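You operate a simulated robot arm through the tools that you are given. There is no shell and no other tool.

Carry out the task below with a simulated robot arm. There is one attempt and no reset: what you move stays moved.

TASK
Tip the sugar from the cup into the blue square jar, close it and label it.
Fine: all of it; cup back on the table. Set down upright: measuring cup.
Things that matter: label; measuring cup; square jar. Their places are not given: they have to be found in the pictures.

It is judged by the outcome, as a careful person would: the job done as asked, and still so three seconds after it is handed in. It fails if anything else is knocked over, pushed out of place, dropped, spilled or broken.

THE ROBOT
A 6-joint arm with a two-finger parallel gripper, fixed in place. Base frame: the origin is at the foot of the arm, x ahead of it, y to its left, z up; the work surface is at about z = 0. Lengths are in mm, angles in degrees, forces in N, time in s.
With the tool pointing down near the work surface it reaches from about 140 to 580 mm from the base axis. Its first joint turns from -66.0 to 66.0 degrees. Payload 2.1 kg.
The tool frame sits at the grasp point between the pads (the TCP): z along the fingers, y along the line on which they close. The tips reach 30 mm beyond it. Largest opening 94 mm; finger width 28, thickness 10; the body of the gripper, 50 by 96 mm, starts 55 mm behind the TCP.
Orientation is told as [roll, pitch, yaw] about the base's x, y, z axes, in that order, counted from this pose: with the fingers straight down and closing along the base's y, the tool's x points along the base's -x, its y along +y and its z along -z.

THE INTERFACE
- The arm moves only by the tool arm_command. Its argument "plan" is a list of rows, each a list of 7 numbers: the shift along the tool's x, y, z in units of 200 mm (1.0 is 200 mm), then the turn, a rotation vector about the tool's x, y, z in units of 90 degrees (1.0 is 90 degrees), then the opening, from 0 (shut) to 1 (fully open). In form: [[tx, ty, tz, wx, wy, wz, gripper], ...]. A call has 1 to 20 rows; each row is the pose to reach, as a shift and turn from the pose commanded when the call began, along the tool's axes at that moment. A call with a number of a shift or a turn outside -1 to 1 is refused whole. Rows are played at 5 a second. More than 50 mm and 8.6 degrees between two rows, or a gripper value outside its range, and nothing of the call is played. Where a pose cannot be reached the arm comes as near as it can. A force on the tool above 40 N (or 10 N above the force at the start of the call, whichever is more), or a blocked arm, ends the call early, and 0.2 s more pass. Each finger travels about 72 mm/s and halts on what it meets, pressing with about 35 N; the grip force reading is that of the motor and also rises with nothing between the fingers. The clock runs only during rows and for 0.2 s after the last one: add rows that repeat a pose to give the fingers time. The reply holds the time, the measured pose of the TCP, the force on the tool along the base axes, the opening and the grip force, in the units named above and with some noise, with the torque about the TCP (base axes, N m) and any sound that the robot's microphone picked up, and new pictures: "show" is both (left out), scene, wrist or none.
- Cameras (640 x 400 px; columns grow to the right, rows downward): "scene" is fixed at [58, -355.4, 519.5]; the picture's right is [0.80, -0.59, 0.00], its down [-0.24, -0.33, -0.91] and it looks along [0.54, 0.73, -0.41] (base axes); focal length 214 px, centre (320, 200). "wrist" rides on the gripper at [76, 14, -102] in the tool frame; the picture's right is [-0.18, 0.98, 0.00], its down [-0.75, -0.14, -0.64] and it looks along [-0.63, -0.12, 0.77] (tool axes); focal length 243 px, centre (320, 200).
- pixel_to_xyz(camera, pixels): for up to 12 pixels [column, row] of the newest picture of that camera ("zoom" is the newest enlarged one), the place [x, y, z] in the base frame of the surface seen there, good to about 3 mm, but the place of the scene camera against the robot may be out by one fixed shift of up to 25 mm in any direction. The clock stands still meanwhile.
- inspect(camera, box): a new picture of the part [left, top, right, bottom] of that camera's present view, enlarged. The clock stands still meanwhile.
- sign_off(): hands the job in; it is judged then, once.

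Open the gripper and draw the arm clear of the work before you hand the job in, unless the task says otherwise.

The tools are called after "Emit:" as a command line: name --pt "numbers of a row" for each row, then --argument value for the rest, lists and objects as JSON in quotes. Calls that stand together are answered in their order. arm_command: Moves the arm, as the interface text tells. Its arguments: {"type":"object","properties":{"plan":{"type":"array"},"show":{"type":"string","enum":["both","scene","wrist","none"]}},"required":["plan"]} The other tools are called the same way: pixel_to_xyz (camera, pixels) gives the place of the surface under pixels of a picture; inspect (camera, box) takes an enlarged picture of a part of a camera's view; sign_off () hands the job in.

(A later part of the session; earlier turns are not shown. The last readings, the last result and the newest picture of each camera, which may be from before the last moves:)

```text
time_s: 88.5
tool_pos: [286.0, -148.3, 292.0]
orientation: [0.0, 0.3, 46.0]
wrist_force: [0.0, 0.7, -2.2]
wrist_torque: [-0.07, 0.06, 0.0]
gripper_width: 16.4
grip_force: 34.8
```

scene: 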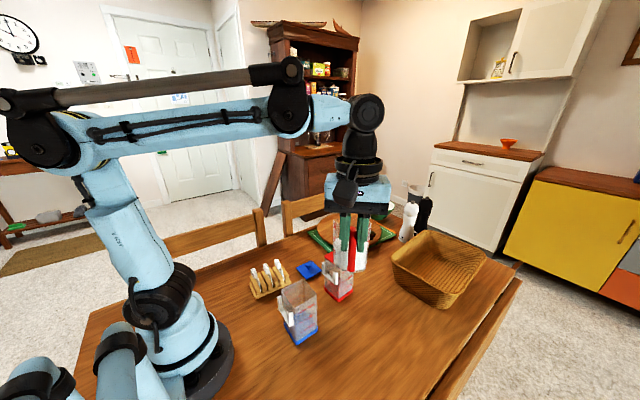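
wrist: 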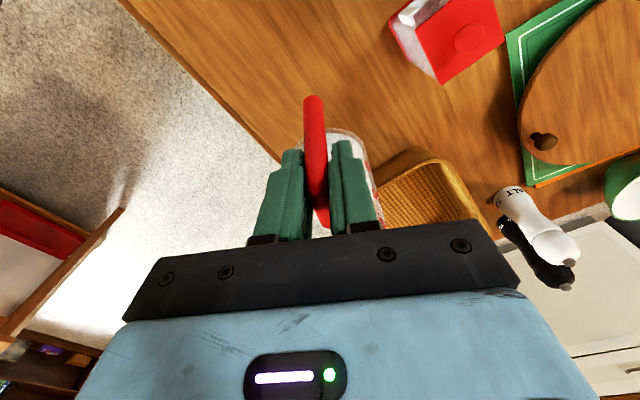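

Yaw is 46°, all steady. I turn the remaining 74° to yaw 120° in place.

Emit:
arm_command --pt "0 0 0 0 0 -0.08 0" --pt "0 0 0 0 0 -0.16 0" --pt "0 0 0 0 0 -0.24 0" --pt "0 0 0 0 0 -0.32 0" --pt "0 0 0 0 0 -0.4 0" --pt "0 0 0 0 0 -0.48 0" --pt "0 0 0 0 0 -0.56 0" --pt "0 0 0 0 0 -0.64 0" --pt "0 0 0 0 0 -0.73 0" --pt "0 0 0 0 0 -0.822 0" --pt "0 0 0 0 0 -0.822 0"

Emit:
inspect --camera "scene" --box '[265, 180, 395, 350]'

```text
time_s: 90.9
tool_pos: [286.1, -149.1, 291.5]
orientation: [0.2, 0.2, 120.0]
wrist_force: [0.1, -0.1, -2.4]
wrist_torque: [-0.11, -0.04, 0.04]
gripper_width: 16.4
grip_force: 35.0
```

scene: 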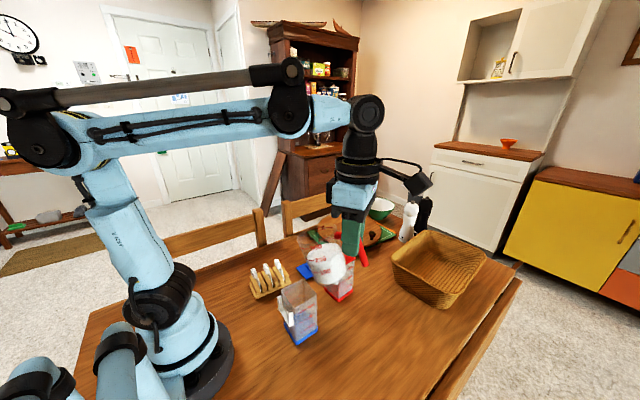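
wrist: 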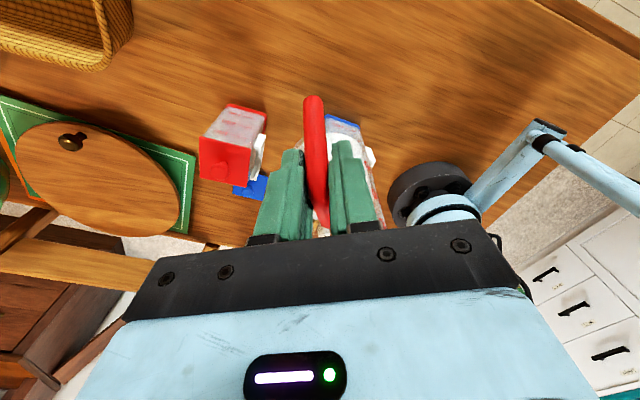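

```text
2.35 times, centred on (330, 265) of scene
```

zoom: 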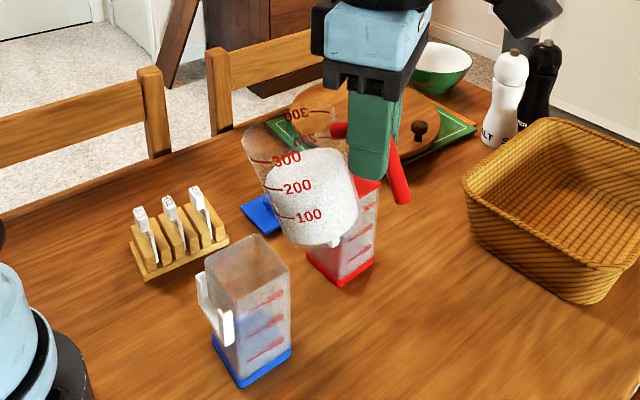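

Everything is steady. I read the jar's rim corners and the sugar cup in the same scene zoom, to relate the lip to the jar mouth.

Emit:
pixel_to_xyz --camera "zoom" --pixels '[[207, 260], [248, 236], [290, 266], [247, 293], [250, 240], [230, 350], [288, 350], [300, 165], [320, 200], [265, 205], [240, 378], [210, 345]]'

Emit:
inspect --camera "scene" --box '[270, 270, 330, 320]'

```text
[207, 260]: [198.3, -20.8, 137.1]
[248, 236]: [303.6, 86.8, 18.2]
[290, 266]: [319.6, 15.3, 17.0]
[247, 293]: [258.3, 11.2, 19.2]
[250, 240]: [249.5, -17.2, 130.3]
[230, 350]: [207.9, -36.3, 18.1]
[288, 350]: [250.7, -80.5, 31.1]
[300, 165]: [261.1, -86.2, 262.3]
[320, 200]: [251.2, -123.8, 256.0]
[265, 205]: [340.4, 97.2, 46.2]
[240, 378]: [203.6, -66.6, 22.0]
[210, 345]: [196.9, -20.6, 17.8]
```

```text
8.00 times, centred on (300, 295) of scene
```

zoom: 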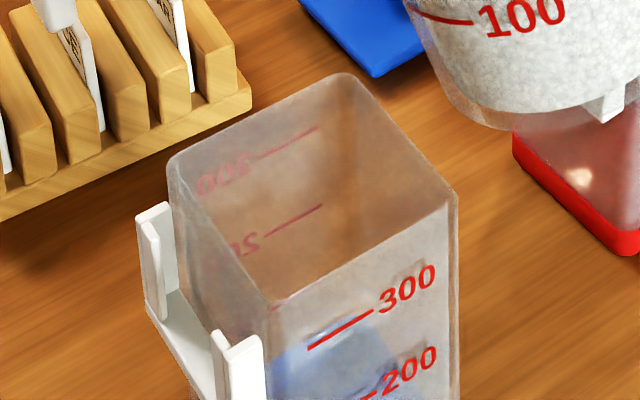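

Jar rim is z≈118 (scene reads 137, bias ≈ (+2,+9,+19)). I now tilt to 40° and descend so the lip comes over the jar mouth with about 50 mm of height in hand.

Emit:
arm_command --pt "-0.013 0.01 0.06 0 0.044 0 0" --pt "-0.027 0.02 0.13 0 0.089 0 0" --pt "-0.04 0.031 0.195 0 0.133 0 0" --pt "-0.053 0.041 0.26 0 0.178 0 0" --pt "-0.0665 0.051 0.3245 0 0.222 0 0" --pt "-0.0665 0.051 0.3245 0 0.222 0 0"

Emit:
inspect --camera "scene" --box '[260, 210, 360, 350]'

```text
time_s: 92.3
tool_pos: [270.5, -144.5, 227.1]
orientation: [0.1, 20.1, 120.0]
wrist_force: [-0.5, -0.4, -1.9]
wrist_torque: [-0.04, -0.09, -0.03]
gripper_width: 16.4
grip_force: 34.8
```

scene: 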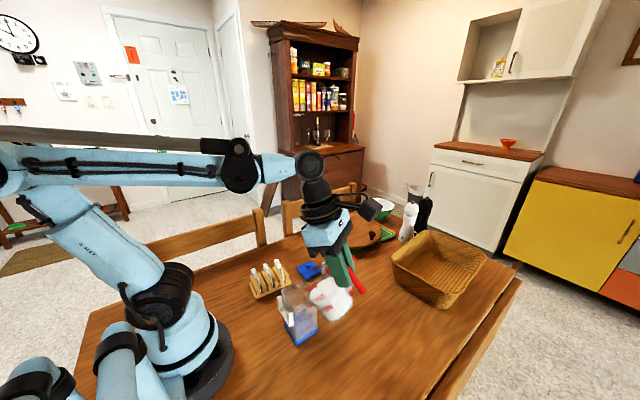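
wrist: 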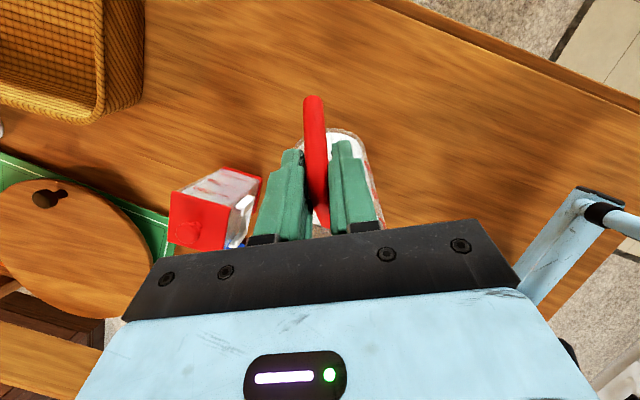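

```text
2.86 times, centred on (310, 280) of scene
```

zoom: 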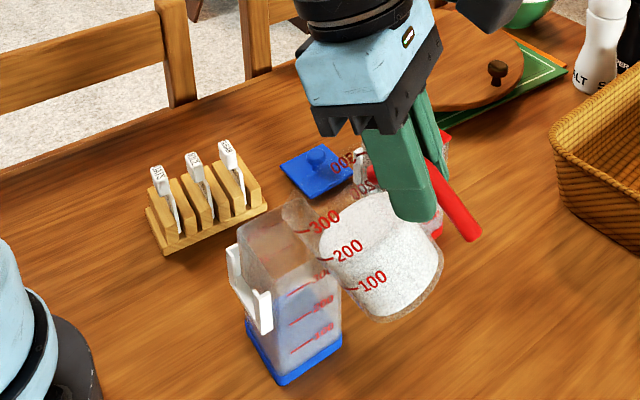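

The sugar hasn't moved yet. I zoom onto the lip and the jar mouth to check lateral alignment.

Emit:
inspect --camera "scene" --box '[275, 245, 355, 310]'

Emit:
pixel_to_xyz --camera "scene" --pixels '[[325, 283], [330, 276], [335, 290], [320, 290], [338, 280], [316, 287], [345, 300], [330, 300]]'

```text
6.15 times, centred on (315, 278) of scene
```

zoom: 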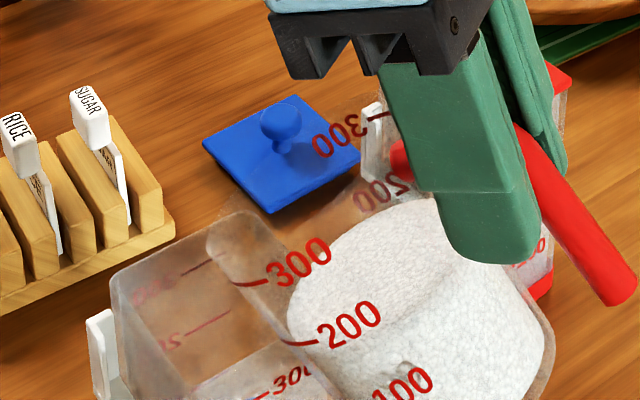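

```text
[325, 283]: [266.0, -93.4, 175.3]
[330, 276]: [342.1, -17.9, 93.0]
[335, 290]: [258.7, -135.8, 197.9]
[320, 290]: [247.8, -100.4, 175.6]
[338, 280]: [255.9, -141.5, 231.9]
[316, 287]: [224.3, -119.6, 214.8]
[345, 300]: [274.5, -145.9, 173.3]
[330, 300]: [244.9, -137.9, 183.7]
```

The lip's computed place projects onto the jar mouth as seen in the zoom, so alignment is right. I tilt slowly from 40° to 60°, keeping the lip ~8 mm short of the jar's centre line.

Emit:
arm_command --pt "-0.0127 0 -0.0089 0 0.0222 0 0" --pt "-0.0209 0 -0.0172 0 0.0444 0 0" --pt "-0.0306 0 -0.0255 0 0.0667 0 0" --pt "-0.0404 0 -0.0338 0 0.0889 0 0" --pt "-0.0509 0 -0.0414 0 0.1111 0 0" --pt "-0.0619 0 -0.0491 0 0.1333 0 0" --pt "-0.0738 0 -0.0561 0 0.1556 0 0" --pt "-0.0856 0 -0.0631 0 0.1778 0 0" --pt "-0.0985 0 -0.0699 0 0.2 0 0" --pt "-0.112 0 -0.0765 0 0.2222 0 0" --pt "-0.112 0 -0.0765 0 0.2222 0 0"

Emit:
inspect --camera "scene" --box '[265, 240, 355, 350]'

```text
time_s: 94.7
tool_pos: [257.9, -120.2, 232.2]
orientation: [0.3, 40.2, 120.1]
wrist_force: [0.0, -0.3, -2.1]
wrist_torque: [-0.01, 0.01, -0.02]
gripper_width: 16.3
grip_force: 35.4
```

scene: 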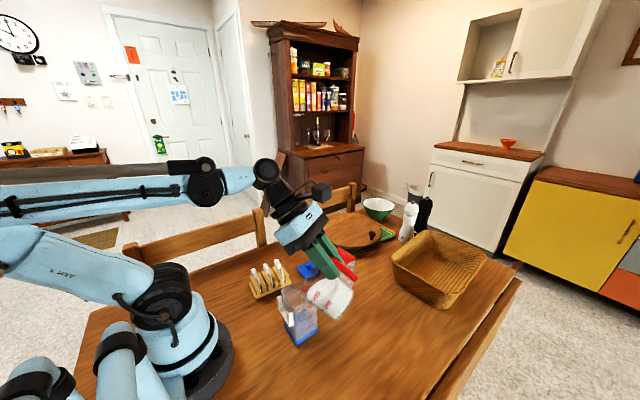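
wrist: 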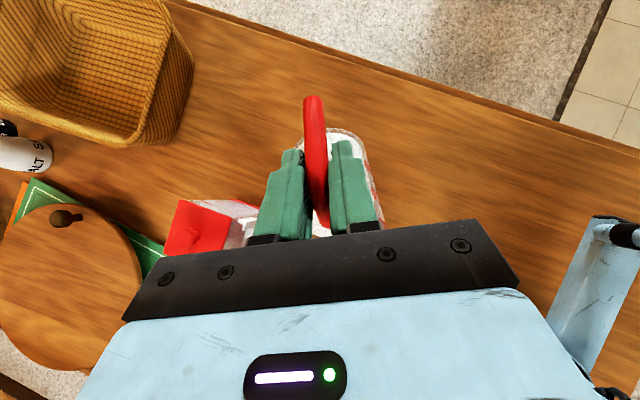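

```text
3.64 times, centred on (310, 295) of scene
```

zoom: 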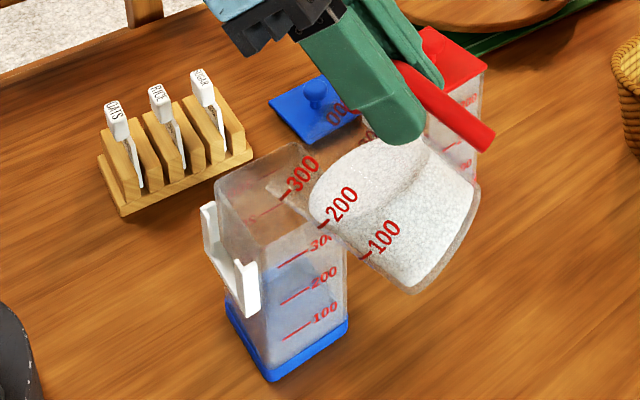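

At 60° the sugar still sits in the cup with the lip over the mouth. I tilt slowly on from 60° to 80°.

Emit:
arm_command --pt "-0.0105 0 -0.0108 0 0.0222 0 0" --pt "-0.0221 0 -0.0211 0 0.0444 0 0" --pt "-0.033 0 -0.033 0 0.0667 0 0" --pt "-0.044 0 -0.0448 0 0.0889 0 0" --pt "-0.0557 0 -0.0565 0 0.1111 0 0" --pt "-0.068 0 -0.0675 0 0.1333 0 0" --pt "-0.0795 0 -0.0804 0 0.1556 0 0" --pt "-0.0915 0 -0.093 0 0.1778 0 0" --pt "-0.1046 0 -0.1048 0 0.2 0 0" --pt "-0.1178 0 -0.117 0 0.2222 0 0" --pt "-0.1178 0 -0.117 0 0.2222 0 0"

Emit:
inspect --camera "scene" --box '[265, 240, 355, 350]'

```text
time_s: 97.1
tool_pos: [241.0, -91.3, 235.5]
orientation: [0.4, 60.2, 120.2]
wrist_force: [-0.7, 0.2, -2.1]
wrist_torque: [0.03, 0.01, -0.01]
gripper_width: 16.2
grip_force: 34.7
```

scene: 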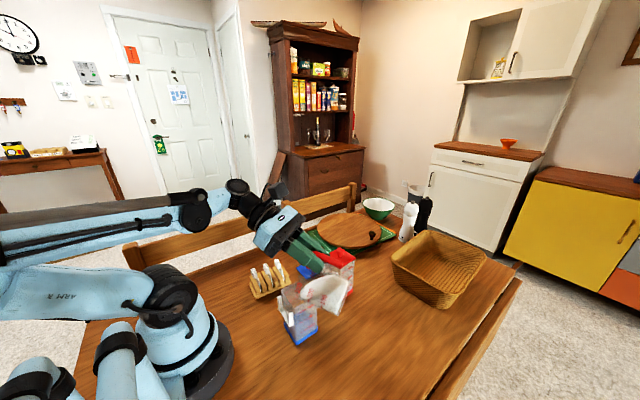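
wrist: 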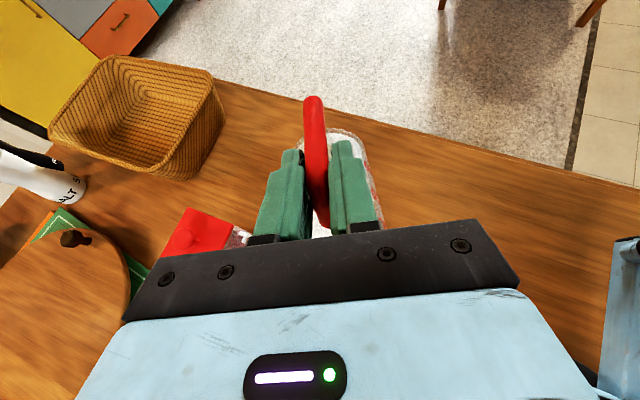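

```text
3.64 times, centred on (310, 295) of scene
```

zoom: 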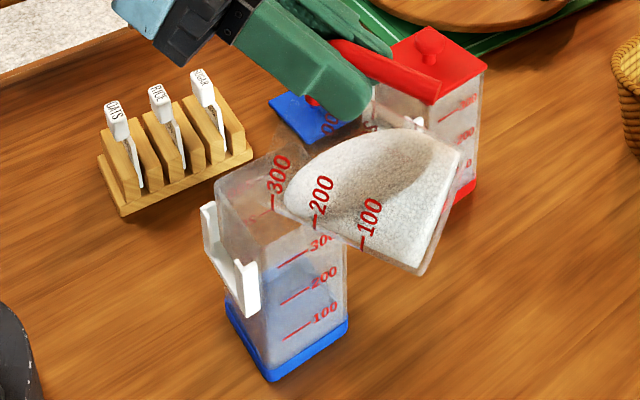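

The sugar has started to slide inside the cup. I continue gently from 80° to 92° with a short pause and watch where it falls.

Emit:
arm_command --pt "-0.0055 0 -0.0124 0 0.0167 0 0" --pt "-0.0109 0 -0.0249 0 0.0333 0 0" --pt "-0.0159 0 -0.0376 0 0.05 0 0" --pt "-0.02 0 -0.0508 0 0.0667 0 0" --pt "-0.0249 0 -0.0641 0 0.0833 0 0" --pt "-0.0295 0 -0.0771 0 0.1 0 0" --pt "-0.0352 0 -0.09 0 0.1167 0 0" --pt "-0.041 0 -0.103 0 0.1333 0 0" --pt "-0.041 0 -0.103 0 0.1333 0 0" --pt "-0.041 0 -0.103 0 0.1333 0 0" --show "scene"

Emit:
inspect --camera "scene" --box '[265, 240, 355, 350]'

```text
time_s: 99.3
tool_pos: [230.2, -73.0, 238.8]
orientation: [0.8, 72.1, 120.6]
wrist_force: [0.3, -0.5, -1.7]
wrist_torque: [0.1, 0.02, 0.04]
gripper_width: 16.1
grip_force: 34.9
```

scene: 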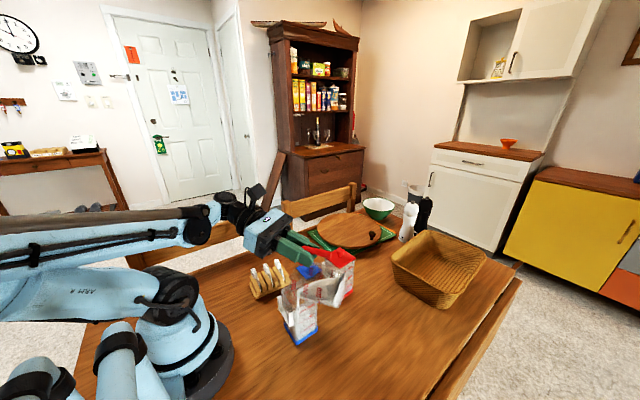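

```text
3.64 times, centred on (310, 295) of scene
```

zoom: 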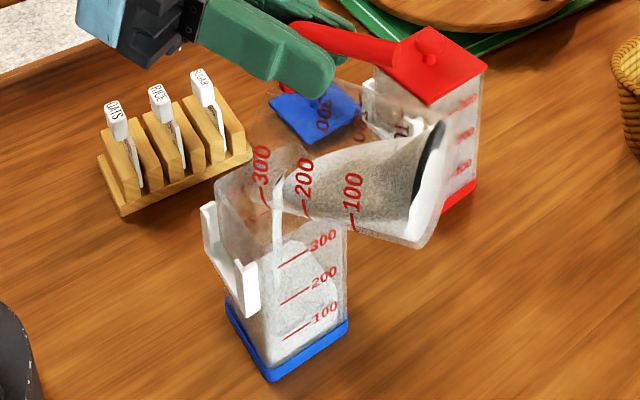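

The stream falls neatly into the middle of the jar. I continue from 92° to 107° at the same slow rate, holding at the end.

Emit:
arm_command --pt "-0.0038 0 -0.0135 0 0.0167 0 0" --pt "-0.0077 0 -0.027 0 0.0333 0 0" --pt "-0.0115 0 -0.0405 0 0.05 0 0" --pt "-0.0159 0 -0.0537 0 0.0667 0 0" --pt "-0.0207 0 -0.067 0 0.0833 0 0" --pt "-0.0258 0 -0.0794 0 0.1 0 0" --pt "-0.0311 0 -0.0925 0 0.1167 0 0" --pt "-0.0369 0 -0.105 0 0.1333 0 0" --pt "-0.0431 0 -0.118 0 0.15 0 0" --pt "-0.0502 0 -0.13 0 0.1667 0 0" --pt "-0.0502 0 -0.13 0 0.1667 0 0" --pt "-0.0502 0 -0.13 0 0.1667 0 0" --show "scene"

Emit:
inspect --camera "scene" --box '[265, 240, 355, 350]'

```text
time_s: 101.9
tool_pos: [214.4, -48.7, 237.4]
orientation: [4.6, 87.0, 124.5]
wrist_force: [-1.1, 0.4, -1.1]
wrist_torque: [0.05, 0.01, -0.01]
gripper_width: 16.2
grip_force: 35.4
```

scene: 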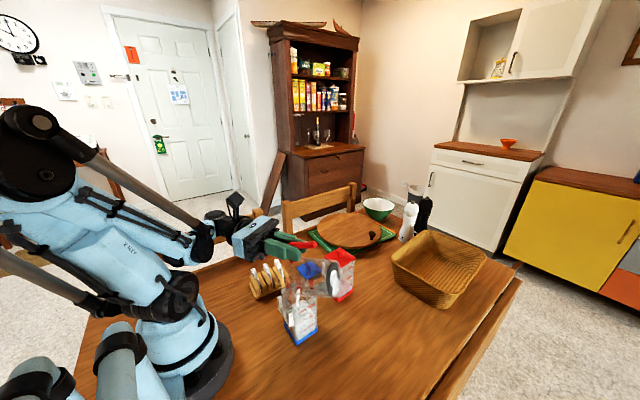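

```text
3.64 times, centred on (310, 295) of scene
```

zoom: 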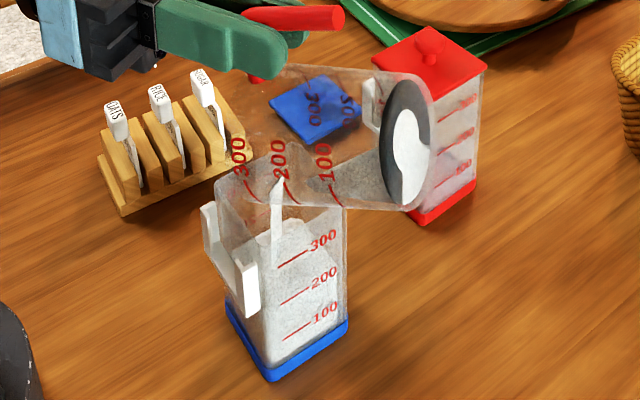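

Most of the sugar is in the jar (force fell to ≈1 N); some still lies in the bottom of the cup. I tilt further to 116°.

Emit:
arm_command --pt "-0.0027 0 -0.0134 0 0.0167 0 0" --pt "-0.0069 0 -0.0267 0 0.0333 0 0" --pt "-0.011 0 -0.0397 0 0.05 0 0" --pt "-0.0153 0 -0.0533 0 0.0667 0 0" --pt "-0.02 0 -0.0666 0 0.0833 0 0" --pt "-0.0252 0 -0.0794 0 0.1 0 0" --pt "-0.0252 0 -0.0794 0 0.1 0 0" --pt "-0.0252 0 -0.0794 0 0.1 0 0" --show "scene"

Emit:
inspect --camera "scene" --box '[265, 240, 355, 350]'

```text
time_s: 103.7
tool_pos: [207.6, -33.8, 237.3]
orientation: [177.7, 84.0, -62.4]
wrist_force: [0.5, -0.3, -1.6]
wrist_torque: [0.04, 0.01, 0.02]
gripper_width: 15.9
grip_force: 34.5
out of reach, approached as far as the arm can: row 6, 7, 8
```

scene: 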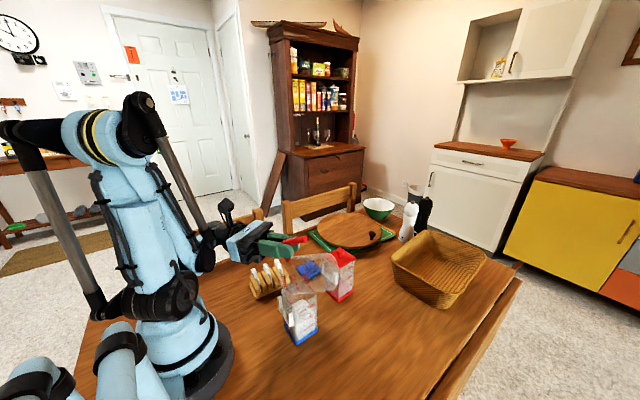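

```text
3.64 times, centred on (310, 295) of scene
```

zoom: 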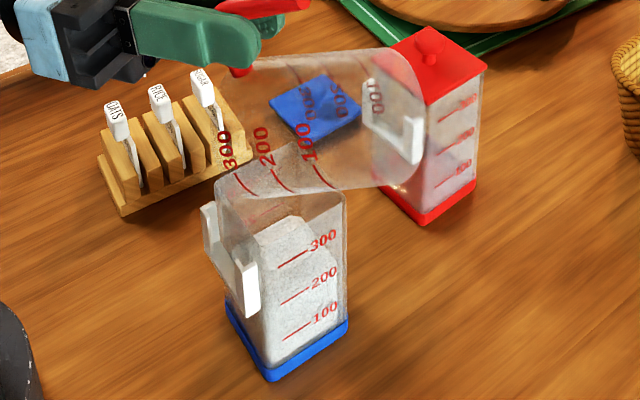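

The cup appears empty at ≈116° tilt. I zoom in on the cup and on the jar/table to confirm nothing is left or spilled.

Emit:
inspect --camera "scene" --box '[315, 245, 385, 300]'

Emit:
inspect --camera "scene" --box '[275, 265, 325, 350]'

```text
7.27 times, centred on (350, 272) of scene
```

zoom: 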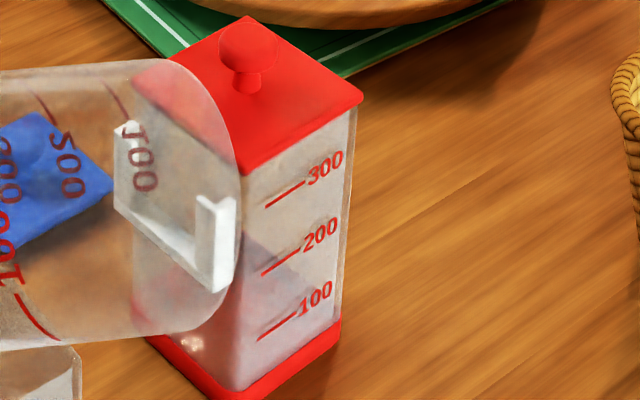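

```text
4.71 times, centred on (300, 308) of scene
```

zoom: 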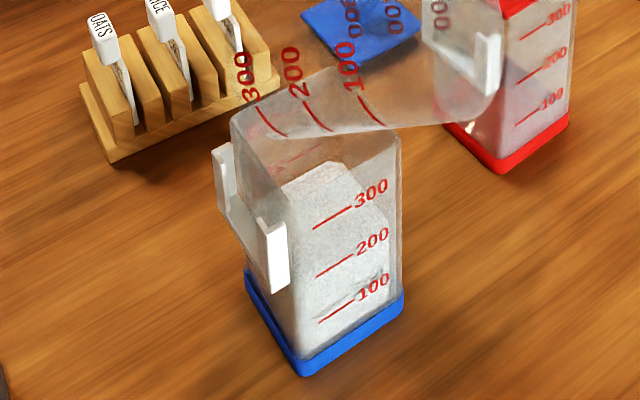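

Cup empty, no sugar on the table, jar filled to about the 300 mark. I hold briefly, then tilt back along the same path.

Emit:
arm_command --pt "0 0 0 0 0 0 0" --pt "0 0 0 0 0 0 0" --pt "0 0 0 0 0 0 0" --pt "0 0 0 0 0 0 0" --pt "0.0317 0 0.0818 0 -0.0889 0 0" --pt "0.0473 0 0.158 0 -0.1778 0 0" --pt "0.0395 0 0.232 0 -0.2667 0 0" --pt "0.0318 0 0.305 0 -0.3556 0 0" --pt "0.0258 0 0.376 0 -0.4444 0 0" --pt "0.0287 0 0.444 0 -0.5333 0 0" --pt "0.0287 0 0.444 0 -0.5333 0 0"

Emit:
inspect --camera "scene" --box '[265, 220, 375, 350]'

```text
time_s: 106.1
tool_pos: [249.9, -111.2, 250.4]
orientation: [0.3, 48.0, 120.1]
wrist_force: [0.2, -0.3, -0.5]
wrist_torque: [0.0, 0.01, -0.02]
gripper_width: 16.1
grip_force: 35.2
```

scene: 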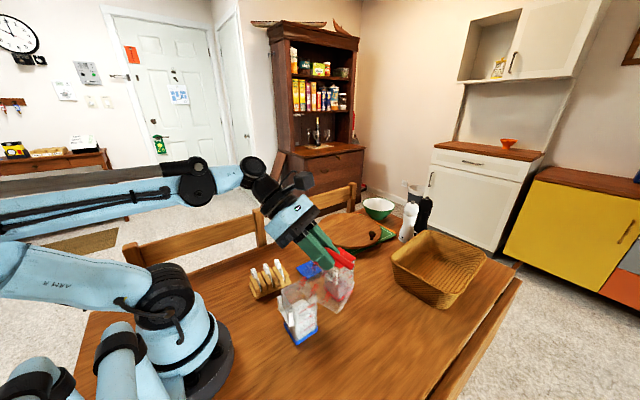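
wrist: 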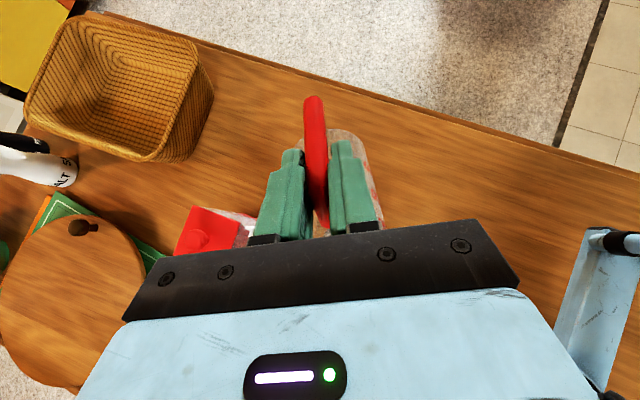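

```text
3.08 times, centred on (320, 285) of scene
```

zoom: 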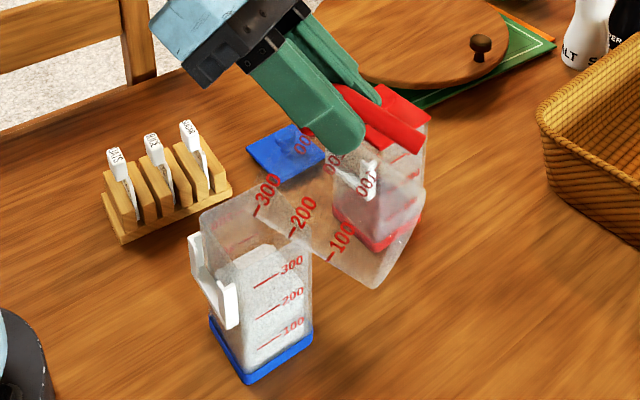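

Now I rise to z≈292 and bring the tool back to vertical (cup tilt 20°), away from the jar.

Emit:
arm_command --pt "0.055 -0.009 -0.005 0 -0.076 0 0" --pt "0.105 -0.018 0.0 0 -0.152 0 0" --pt "0.155 -0.027 0.01 0 -0.229 0 0" --pt "0.2 -0.036 0.02 0 -0.305 0 0" --pt "0.245 -0.045 0.03 0 -0.381 0 0" --pt "0.285 -0.054 0.04 0 -0.457 0 0" --pt "0.3245 -0.062 0.0496 0 -0.533 0 0" --pt "0.3245 -0.062 0.0496 0 -0.533 0 0" --show "none"

```text
time_s: 107.9
tool_pos: [287.0, -148.0, 293.8]
orientation: [0.2, 0.0, 119.9]
wrist_force: [0.2, 0.5, -1.0]
wrist_torque: [-0.04, -0.03, -0.04]
gripper_width: 16.2
grip_force: 35.5
```

Tool vertical at (287,−148,294). I yaw back by 74°.

Emit:
arm_command --pt "0 0 0 0 0 0.08 0" --pt "0 0 0 0 0 0.16 0" --pt "0 0 0 0 0 0.24 0" --pt "0 0 0 0 0 0.32 0" --pt "0 0 0 0 0 0.4 0" --pt "0 0 0 0 0 0.48 0" --pt "0 0 0 0 0 0.56 0" --pt "0 0 0 0 0 0.64 0" --pt "0 0 0 0 0 0.73 0" --pt "0 0 0 0 0 0.822 0" --pt "0 0 0 0 0 0.822 0" --show "none"

```text
time_s: 110.3
tool_pos: [287.5, -148.2, 293.0]
orientation: [0.0, 0.3, 45.8]
wrist_force: [0.0, -0.2, -1.4]
wrist_torque: [-0.08, 0.03, -0.02]
gripper_width: 16.2
grip_force: 35.1
```

Now the remaining −72° yaw, moving back out to above the handle's old place (335,−159).

Emit:
arm_command --pt "-0.0127 -0.0208 0 0 0 0.08 0" --pt "-0.0254 -0.0416 0 0 0 0.16 0" --pt "-0.0381 -0.0624 0 0 0 0.24 0" --pt "-0.0508 -0.0832 0 0 0 0.32 0" --pt "-0.0635 -0.104 0 0 0 0.4 0" --pt "-0.0762 -0.1248 0 0 0 0.48 0" --pt "-0.0889 -0.1456 0 0 0 0.56 0" --pt "-0.1016 -0.1664 0 0 0 0.64 0" --pt "-0.1143 -0.1872 0 0 0 0.72 0" --pt "-0.127 -0.208 0 0 0 0.798 0" --pt "-0.127 -0.208 0 0 0 0.798 0" --show "none"

```text
time_s: 112.7
tool_pos: [334.9, -158.5, 293.1]
orientation: [-0.3, -0.1, -26.0]
wrist_force: [-0.7, -0.1, -0.7]
wrist_torque: [0.04, 0.05, -0.03]
gripper_width: 16.3
grip_force: 35.2
```

At (335,−158.5,293), yaw −26°. I lean the tool back by −20° so the cup is upright and check it.

Emit:
arm_command --pt "0 0 0 0 -0.055 0 0" --pt "0 0 0 0 -0.11 0 0" --pt "0 0 0 0 -0.166 0 0" --pt "0 0 0 0 -0.222 0 0" --pt "0 0 0 0 -0.222 0 0"

Emit:
inspect --camera "scene" --box '[340, 180, 460, 320]'

```text
time_s: 113.9
tool_pos: [335.0, -158.5, 292.7]
orientation: [-0.2, -19.8, -25.9]
wrist_force: [0.1, 0.2, -1.2]
wrist_torque: [0.02, 0.09, -0.03]
gripper_width: 16.4
grip_force: 35.4
```

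scene: 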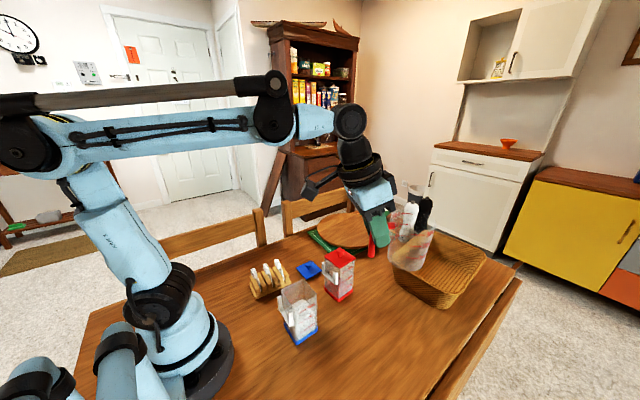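
wrist: 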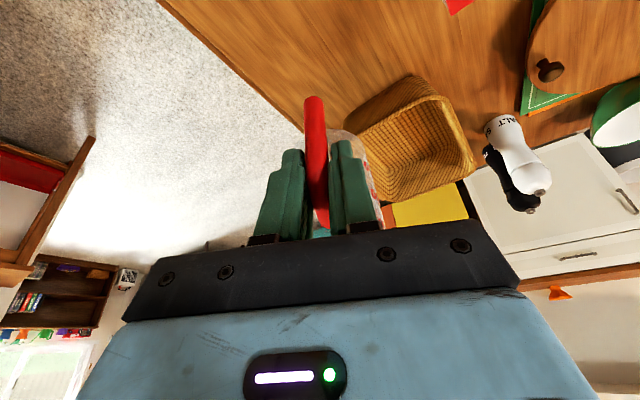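

```text
2.86 times, centred on (400, 250) of scene
```

zoom: 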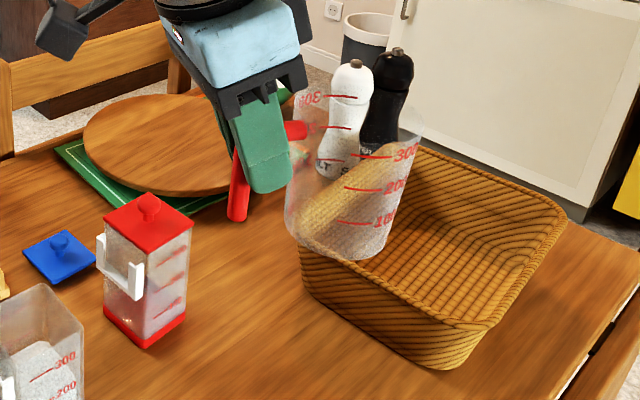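

The cup is upright and empty. I descend vertically to 20 mm above its resting height.

Emit:
arm_command --pt "0.05 0 0.1374 0 0 0 0" --pt "0.11 0 0.3023 0 0 0 0" --pt "0.17 0 0.4673 0 0 0 0" --pt "0.23 0 0.6322 0 0 0 0" --pt "0.29 0 0.7971 0 0 0 0" --pt "0.32 0 0.8796 0 0 0 0" --pt "0.3295 0 0.9057 0 0 0 0" --pt "0.3295 0 0.9057 0 0 0 0"

Emit:
inspect --camera "scene" --box '[340, 250, 440, 350]'

```text
time_s: 115.7
tool_pos: [335.6, -160.1, 101.4]
orientation: [-0.3, -19.9, -25.8]
wrist_force: [-0.1, 0.0, -0.5]
wrist_torque: [0.02, 0.05, 0.03]
gripper_width: 15.9
grip_force: 35.0
```

scene: 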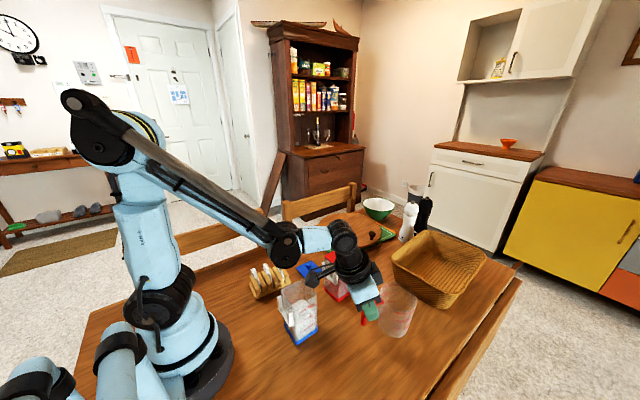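
wrist: 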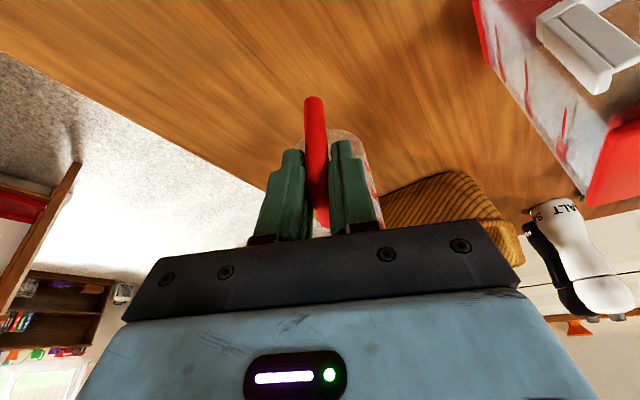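

```text
4.00 times, centred on (390, 300) of scene
```

zoom: 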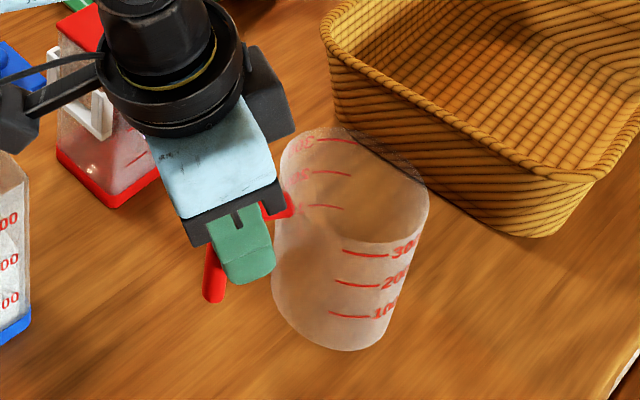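

It hangs upright above its old place. I lower 19 mm in small steps.

Emit:
arm_command --pt "0.01 0 0.0275 0 0 0 0" --pt "0.02 0 0.055 0 0 0 0" --pt "0.0274 0 0.0752 0 0 0 0" --pt "0.0308 0 0.0846 0 0 0 0" --pt "0.0325 0 0.0893 0 0 0 0" --show "none"

```text
time_s: 116.9
tool_pos: [334.9, -160.7, 82.1]
orientation: [-0.4, -20.1, -26.0]
wrist_force: [-6.7, 3.9, 21.8]
wrist_torque: [-0.36, -0.74, 0.04]
gripper_width: 16.0
grip_force: 34.7
```

The base touches the table (22 N). I ease up about 1 mm and open the fingers so it settles flat.

Emit:
arm_command --pt "-0.0015 0 -0.004 0 0 0 0" --pt "-0.0015 0 -0.004 0 0 0 0.12" --pt "-0.0015 0 -0.004 0 0 0 0.2" --pt "-0.0015 0 -0.004 0 0 0 0.35" --pt "-0.0015 0 -0.004 0 0 0 0.6" --pt "-0.0015 0 -0.004 0 0 0 0.9" --pt "-0.0015 0 -0.004 0 0 0 1"

Emit:
inspect --camera "scene" --box '[340, 260, 440, 350]'

```text
time_s: 118.5
tool_pos: [334.1, -160.1, 81.7]
orientation: [-0.4, -19.8, -25.8]
wrist_force: [-0.2, -0.6, -0.1]
wrist_torque: [-0.01, -0.01, -0.01]
gripper_width: 93.8
grip_force: 0.2
```

scene: 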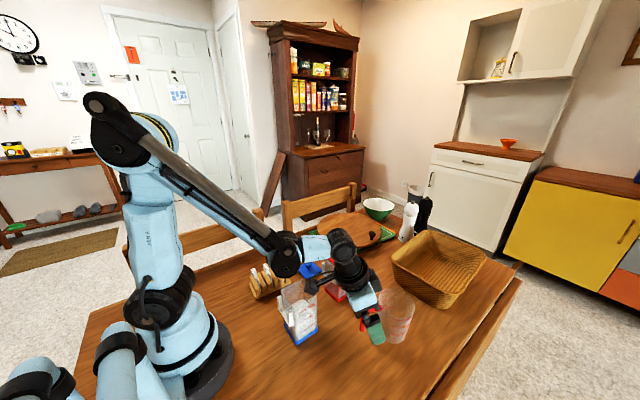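
wrist: 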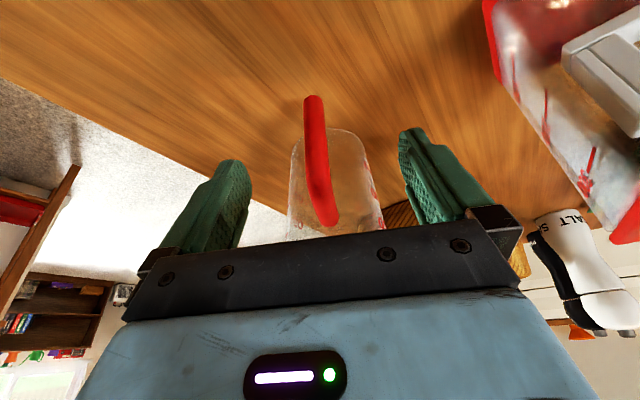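

```text
4.44 times, centred on (390, 305) of scene
```

zoom: 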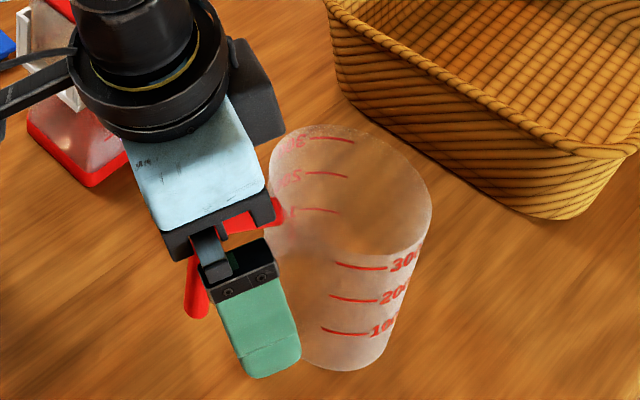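

The cup stands upright, released. I back off along the tool axis, then rise.

Emit:
arm_command --pt "0 0 -0.1 0 0 0 1" --pt "0 0 -0.28 0 0 0 1" --pt "0 0 -0.48 0 0 0 1" --pt "0 0 -0.68 0 0 0 1" --pt "0 0 -0.88 0 0 0 1" --pt "0 0 -0.98 0 0 0 1"

Emit:
inspect --camera "scene" --box '[340, 250, 440, 350]'

```text
time_s: 119.9
tool_pos: [275.8, -129.0, 266.0]
orientation: [-0.3, -19.9, -25.8]
wrist_force: [-0.4, -0.9, -0.8]
wrist_torque: [-0.02, 0.03, 0.0]
gripper_width: 93.9
grip_force: 0.0
```

scene: 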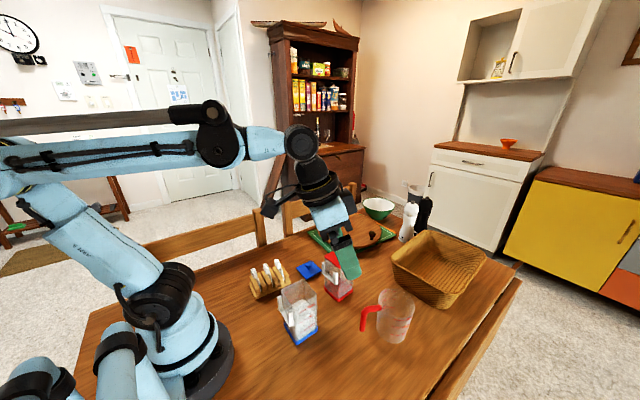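
wrist: 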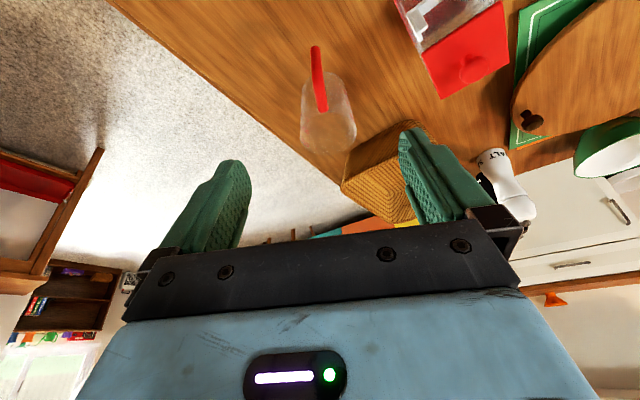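

```text
4.00 times, centred on (390, 300) of scene
```

zoom: 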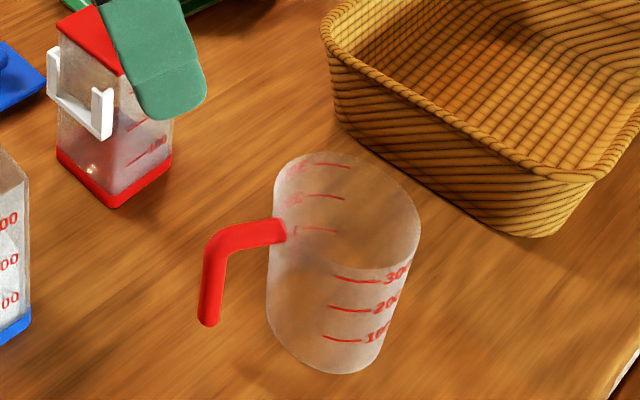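

The cup stands upright and empty. Now for the lid: first straighten the tool.

Emit:
arm_command --pt "0 0 0 0 0.074 0 1" --pt "0 0 0 0 0.148 0 1" --pt "0 0 0 0 0.221 0 1" --pt "0 0 0 0 0.221 0 1" --show "none"

```text
time_s: 120.9
tool_pos: [275.0, -130.7, 265.7]
orientation: [-0.3, 0.0, -25.9]
wrist_force: [-0.2, -0.4, 0.6]
wrist_torque: [0.01, 0.01, -0.01]
gripper_width: 94.2
grip_force: 0.0
```

Straight again. I go above the jar (yaw −2.8°) to measure its rim.

Emit:
arm_command --pt "0.072 0.051 -0.042 0 0 -0.064 1" --pt "0.144 0.102 -0.085 0 0 -0.128 1" --pt "0.216 0.153 -0.128 0 0 -0.192 1" --pt "0.288 0.2046 -0.17 0 0 -0.2567 1" --pt "0.288 0.2046 -0.17 0 0 -0.2567 1"

Emit:
inspect --camera "wrist" --box '[270, 0, 380, 125]'

```text
time_s: 122.1
tool_pos: [242.2, -67.5, 300.5]
orientation: [-0.3, 0.0, -2.7]
wrist_force: [-0.3, 0.0, -0.2]
wrist_torque: [-0.04, 0.04, -0.02]
gripper_width: 93.9
grip_force: 0.1
```

scene: 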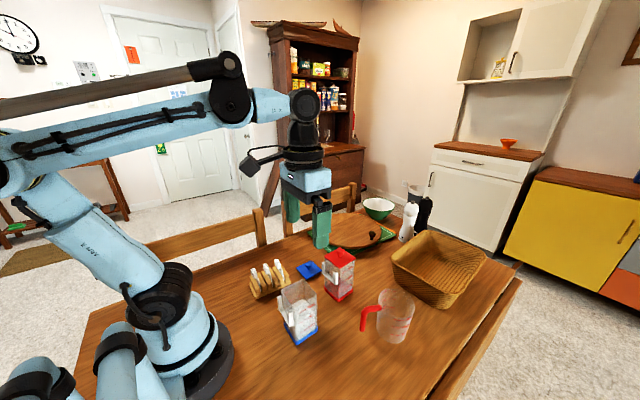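
wrist: 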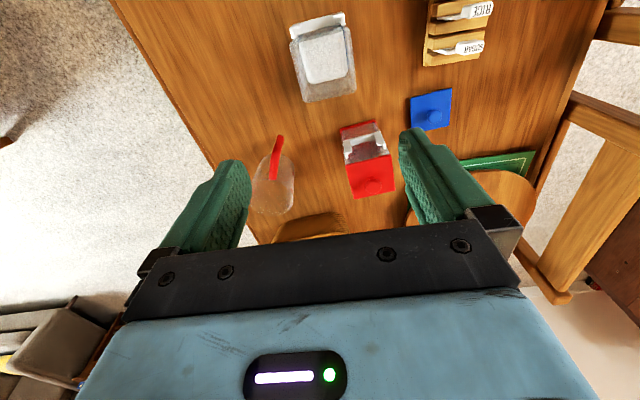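

```text
3.20 times, centred on (325, 62) of wrist
```

zoom: 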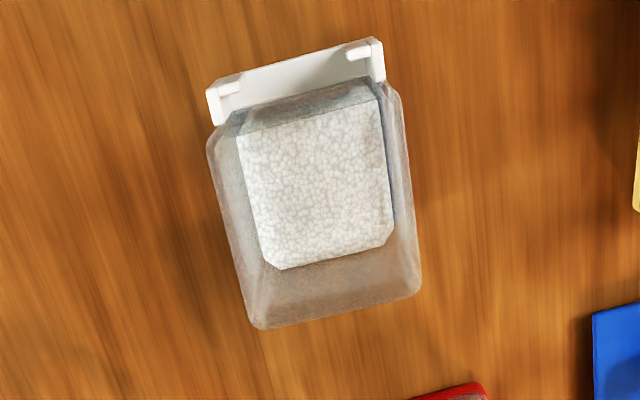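

The jar holds the sugar well below its rim. I check the holder corners and rim to be sure the jar hasn't moved.

Emit:
pixel_to_xyz --camera "zoom" --pixels '[[214, 100], [380, 60], [210, 90], [376, 44], [209, 145], [399, 95], [417, 290], [262, 325], [300, 200], [290, 80], [360, 50], [235, 85]]'

```text
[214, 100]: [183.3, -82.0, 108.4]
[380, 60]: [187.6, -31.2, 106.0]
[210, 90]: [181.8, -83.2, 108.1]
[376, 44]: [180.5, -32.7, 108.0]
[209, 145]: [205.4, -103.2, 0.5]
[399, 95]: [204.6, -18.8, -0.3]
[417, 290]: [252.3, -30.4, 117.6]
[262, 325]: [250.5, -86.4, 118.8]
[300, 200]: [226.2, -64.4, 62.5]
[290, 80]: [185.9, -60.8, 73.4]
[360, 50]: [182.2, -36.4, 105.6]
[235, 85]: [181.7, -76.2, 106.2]
```

The jar is unmoved (rim z≈118, corners as before; sugar level z≈62). Now I fetch the lid: travel to above (344,90.5) and descend to z≈100 with the fingers half open.

Emit:
arm_command --pt "-0.094 0.163 0 0 0 0.001 0.8" --pt "-0.188 0.325 0 0 0 0.001 0.6" --pt "-0.282 0.488 0 0 0 0.001 0.5" --pt "-0.376 0.651 0 0 0 0.001 0.5" --pt "-0.47 0.8135 0 0 0 0.001 0.5" --pt "-0.47 0.8135 0.2 0 0 0.001 0.5" --pt "-0.47 0.8135 0.4 0 0 0.001 0.5" --pt "-0.47 0.8135 0.6 0 0 0.001 0.5" --pt "-0.47 0.8135 0.8 0 0 0.001 0.5" --pt "-0.47 0.8135 1.0 0 0 0.001 0.5" --pt "-0.47 0.8135 1.0 0 0 0.001 0.5"

Emit:
inspect --camera "wrist" --box '[240, 70, 400, 200]'

```text
time_s: 124.5
tool_pos: [340.9, 89.4, 100.0]
orientation: [-0.4, 0.1, -2.9]
wrist_force: [-0.2, -0.1, -0.4]
wrist_torque: [0.0, 0.03, 0.01]
gripper_width: 47.4
grip_force: 0.1
```

scene: 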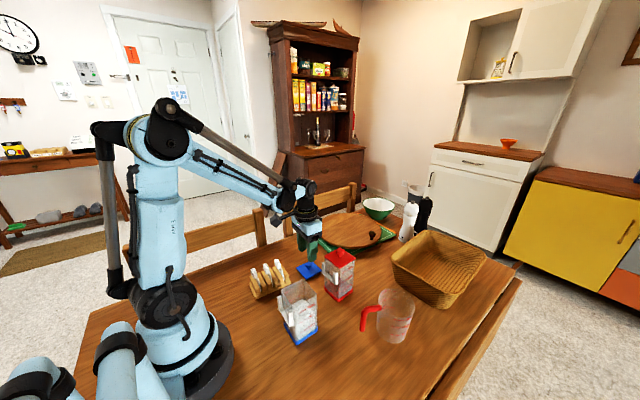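
wrist: 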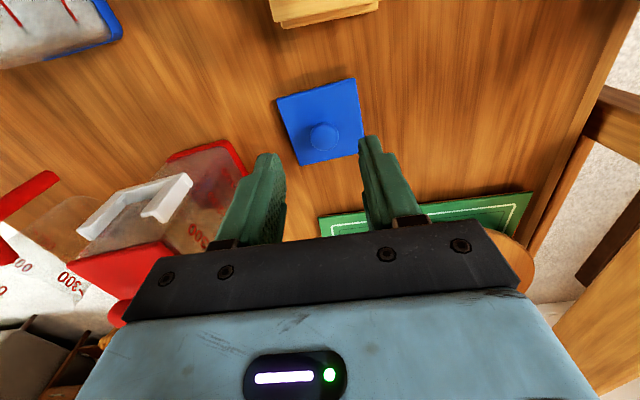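

```text
3.08 times, centred on (320, 135) of wrist
```

zoom: 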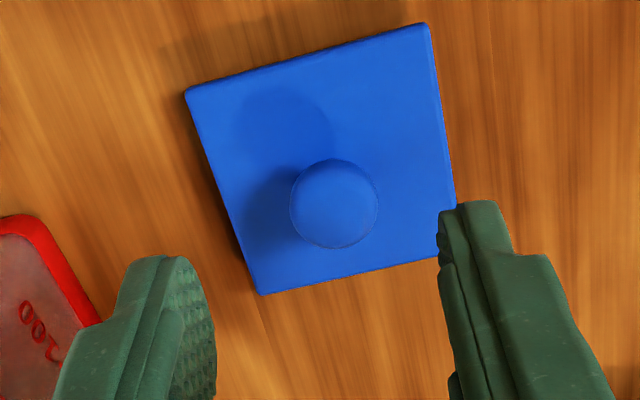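

I measure the knob centre and lid top here.

Emit:
pixel_to_xyz --camera "zoom" --pixels '[[334, 203], [334, 185], [334, 225], [312, 203], [356, 203], [230, 150], [400, 60], [420, 230], [270, 280], [190, 95], [426, 30], [262, 290]]'

```text
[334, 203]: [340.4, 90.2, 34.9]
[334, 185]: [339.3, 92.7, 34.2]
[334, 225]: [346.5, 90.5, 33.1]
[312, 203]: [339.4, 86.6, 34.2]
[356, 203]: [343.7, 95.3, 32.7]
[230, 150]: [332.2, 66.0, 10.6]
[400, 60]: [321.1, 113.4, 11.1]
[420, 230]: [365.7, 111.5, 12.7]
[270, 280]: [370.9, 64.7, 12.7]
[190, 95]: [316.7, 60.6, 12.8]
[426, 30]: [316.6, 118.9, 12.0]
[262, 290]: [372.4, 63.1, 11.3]
```

Knob centre ≈(343.5,91), lid top z≈12. I shift by (+3,+1.5), lower to z≈45 (tips 3 mm over the lid) and look again.

Emit:
arm_command --pt "-0.0165 0.0075 0.1 0 0 -0.001 0.5" --pt "-0.0165 0.0075 0.2 0 0 -0.001 0.5" --pt "-0.0165 0.0075 0.26 0 0 -0.001 0.5" --pt "-0.0165 0.0075 0.274 0 0 -0.001 0.5" --pt "-0.0165 0.0075 0.274 0 0 -0.001 0.5"

Emit:
inspect --camera "wrist" --box '[240, 80, 400, 210]'

```text
time_s: 125.7
tool_pos: [344.9, 90.2, 44.2]
orientation: [-0.2, 0.1, -2.8]
wrist_force: [0.0, 0.2, 0.3]
wrist_torque: [0.02, -0.03, 0.0]
gripper_width: 46.9
grip_force: 0.0
```

scene: 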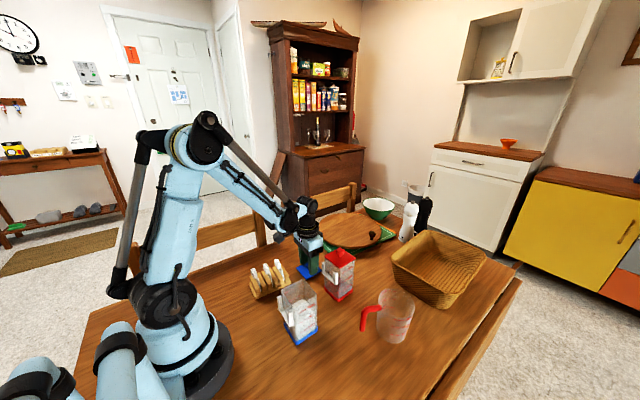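
wrist: 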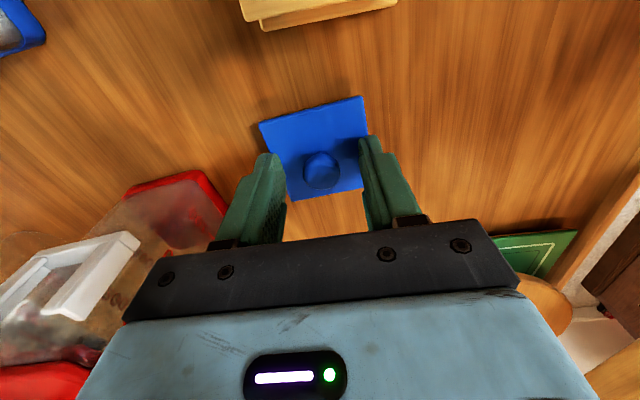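

```text
3.08 times, centred on (320, 145) of wrist
```

zoom: 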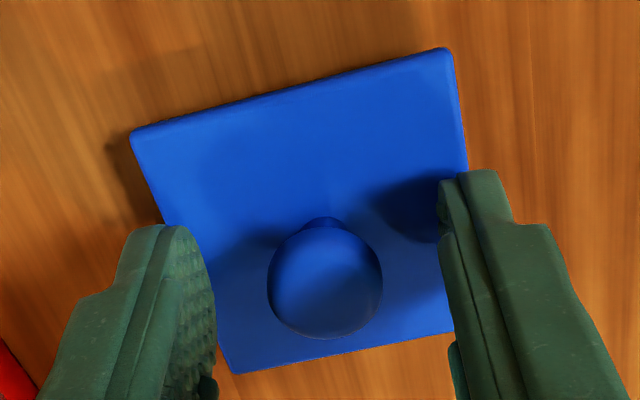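

The knob is centred between the pads (325 vs mid 329). I close on it.

Emit:
arm_command --pt "0 0 0 0 0 0 0.35" --pt "0 0 0 0 0 0 0.2" --pt "0 0 0 0 0 0 0.08" --pt "0 0 0 0 0 0 0" --pt "0 0 0 0 0 0 0" --show "wrist"

```text
time_s: 126.9
tool_pos: [345.2, 89.6, 44.7]
orientation: [-0.2, 0.0, -2.9]
wrist_force: [0.2, 0.7, 0.3]
wrist_torque: [0.0, 0.04, 0.01]
gripper_width: 19.1
grip_force: 34.9
```

wrist: 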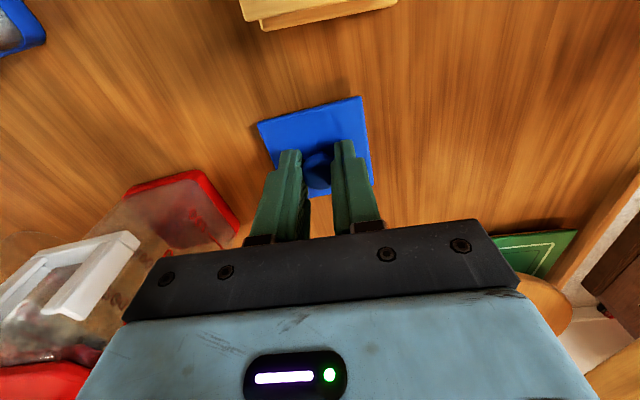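

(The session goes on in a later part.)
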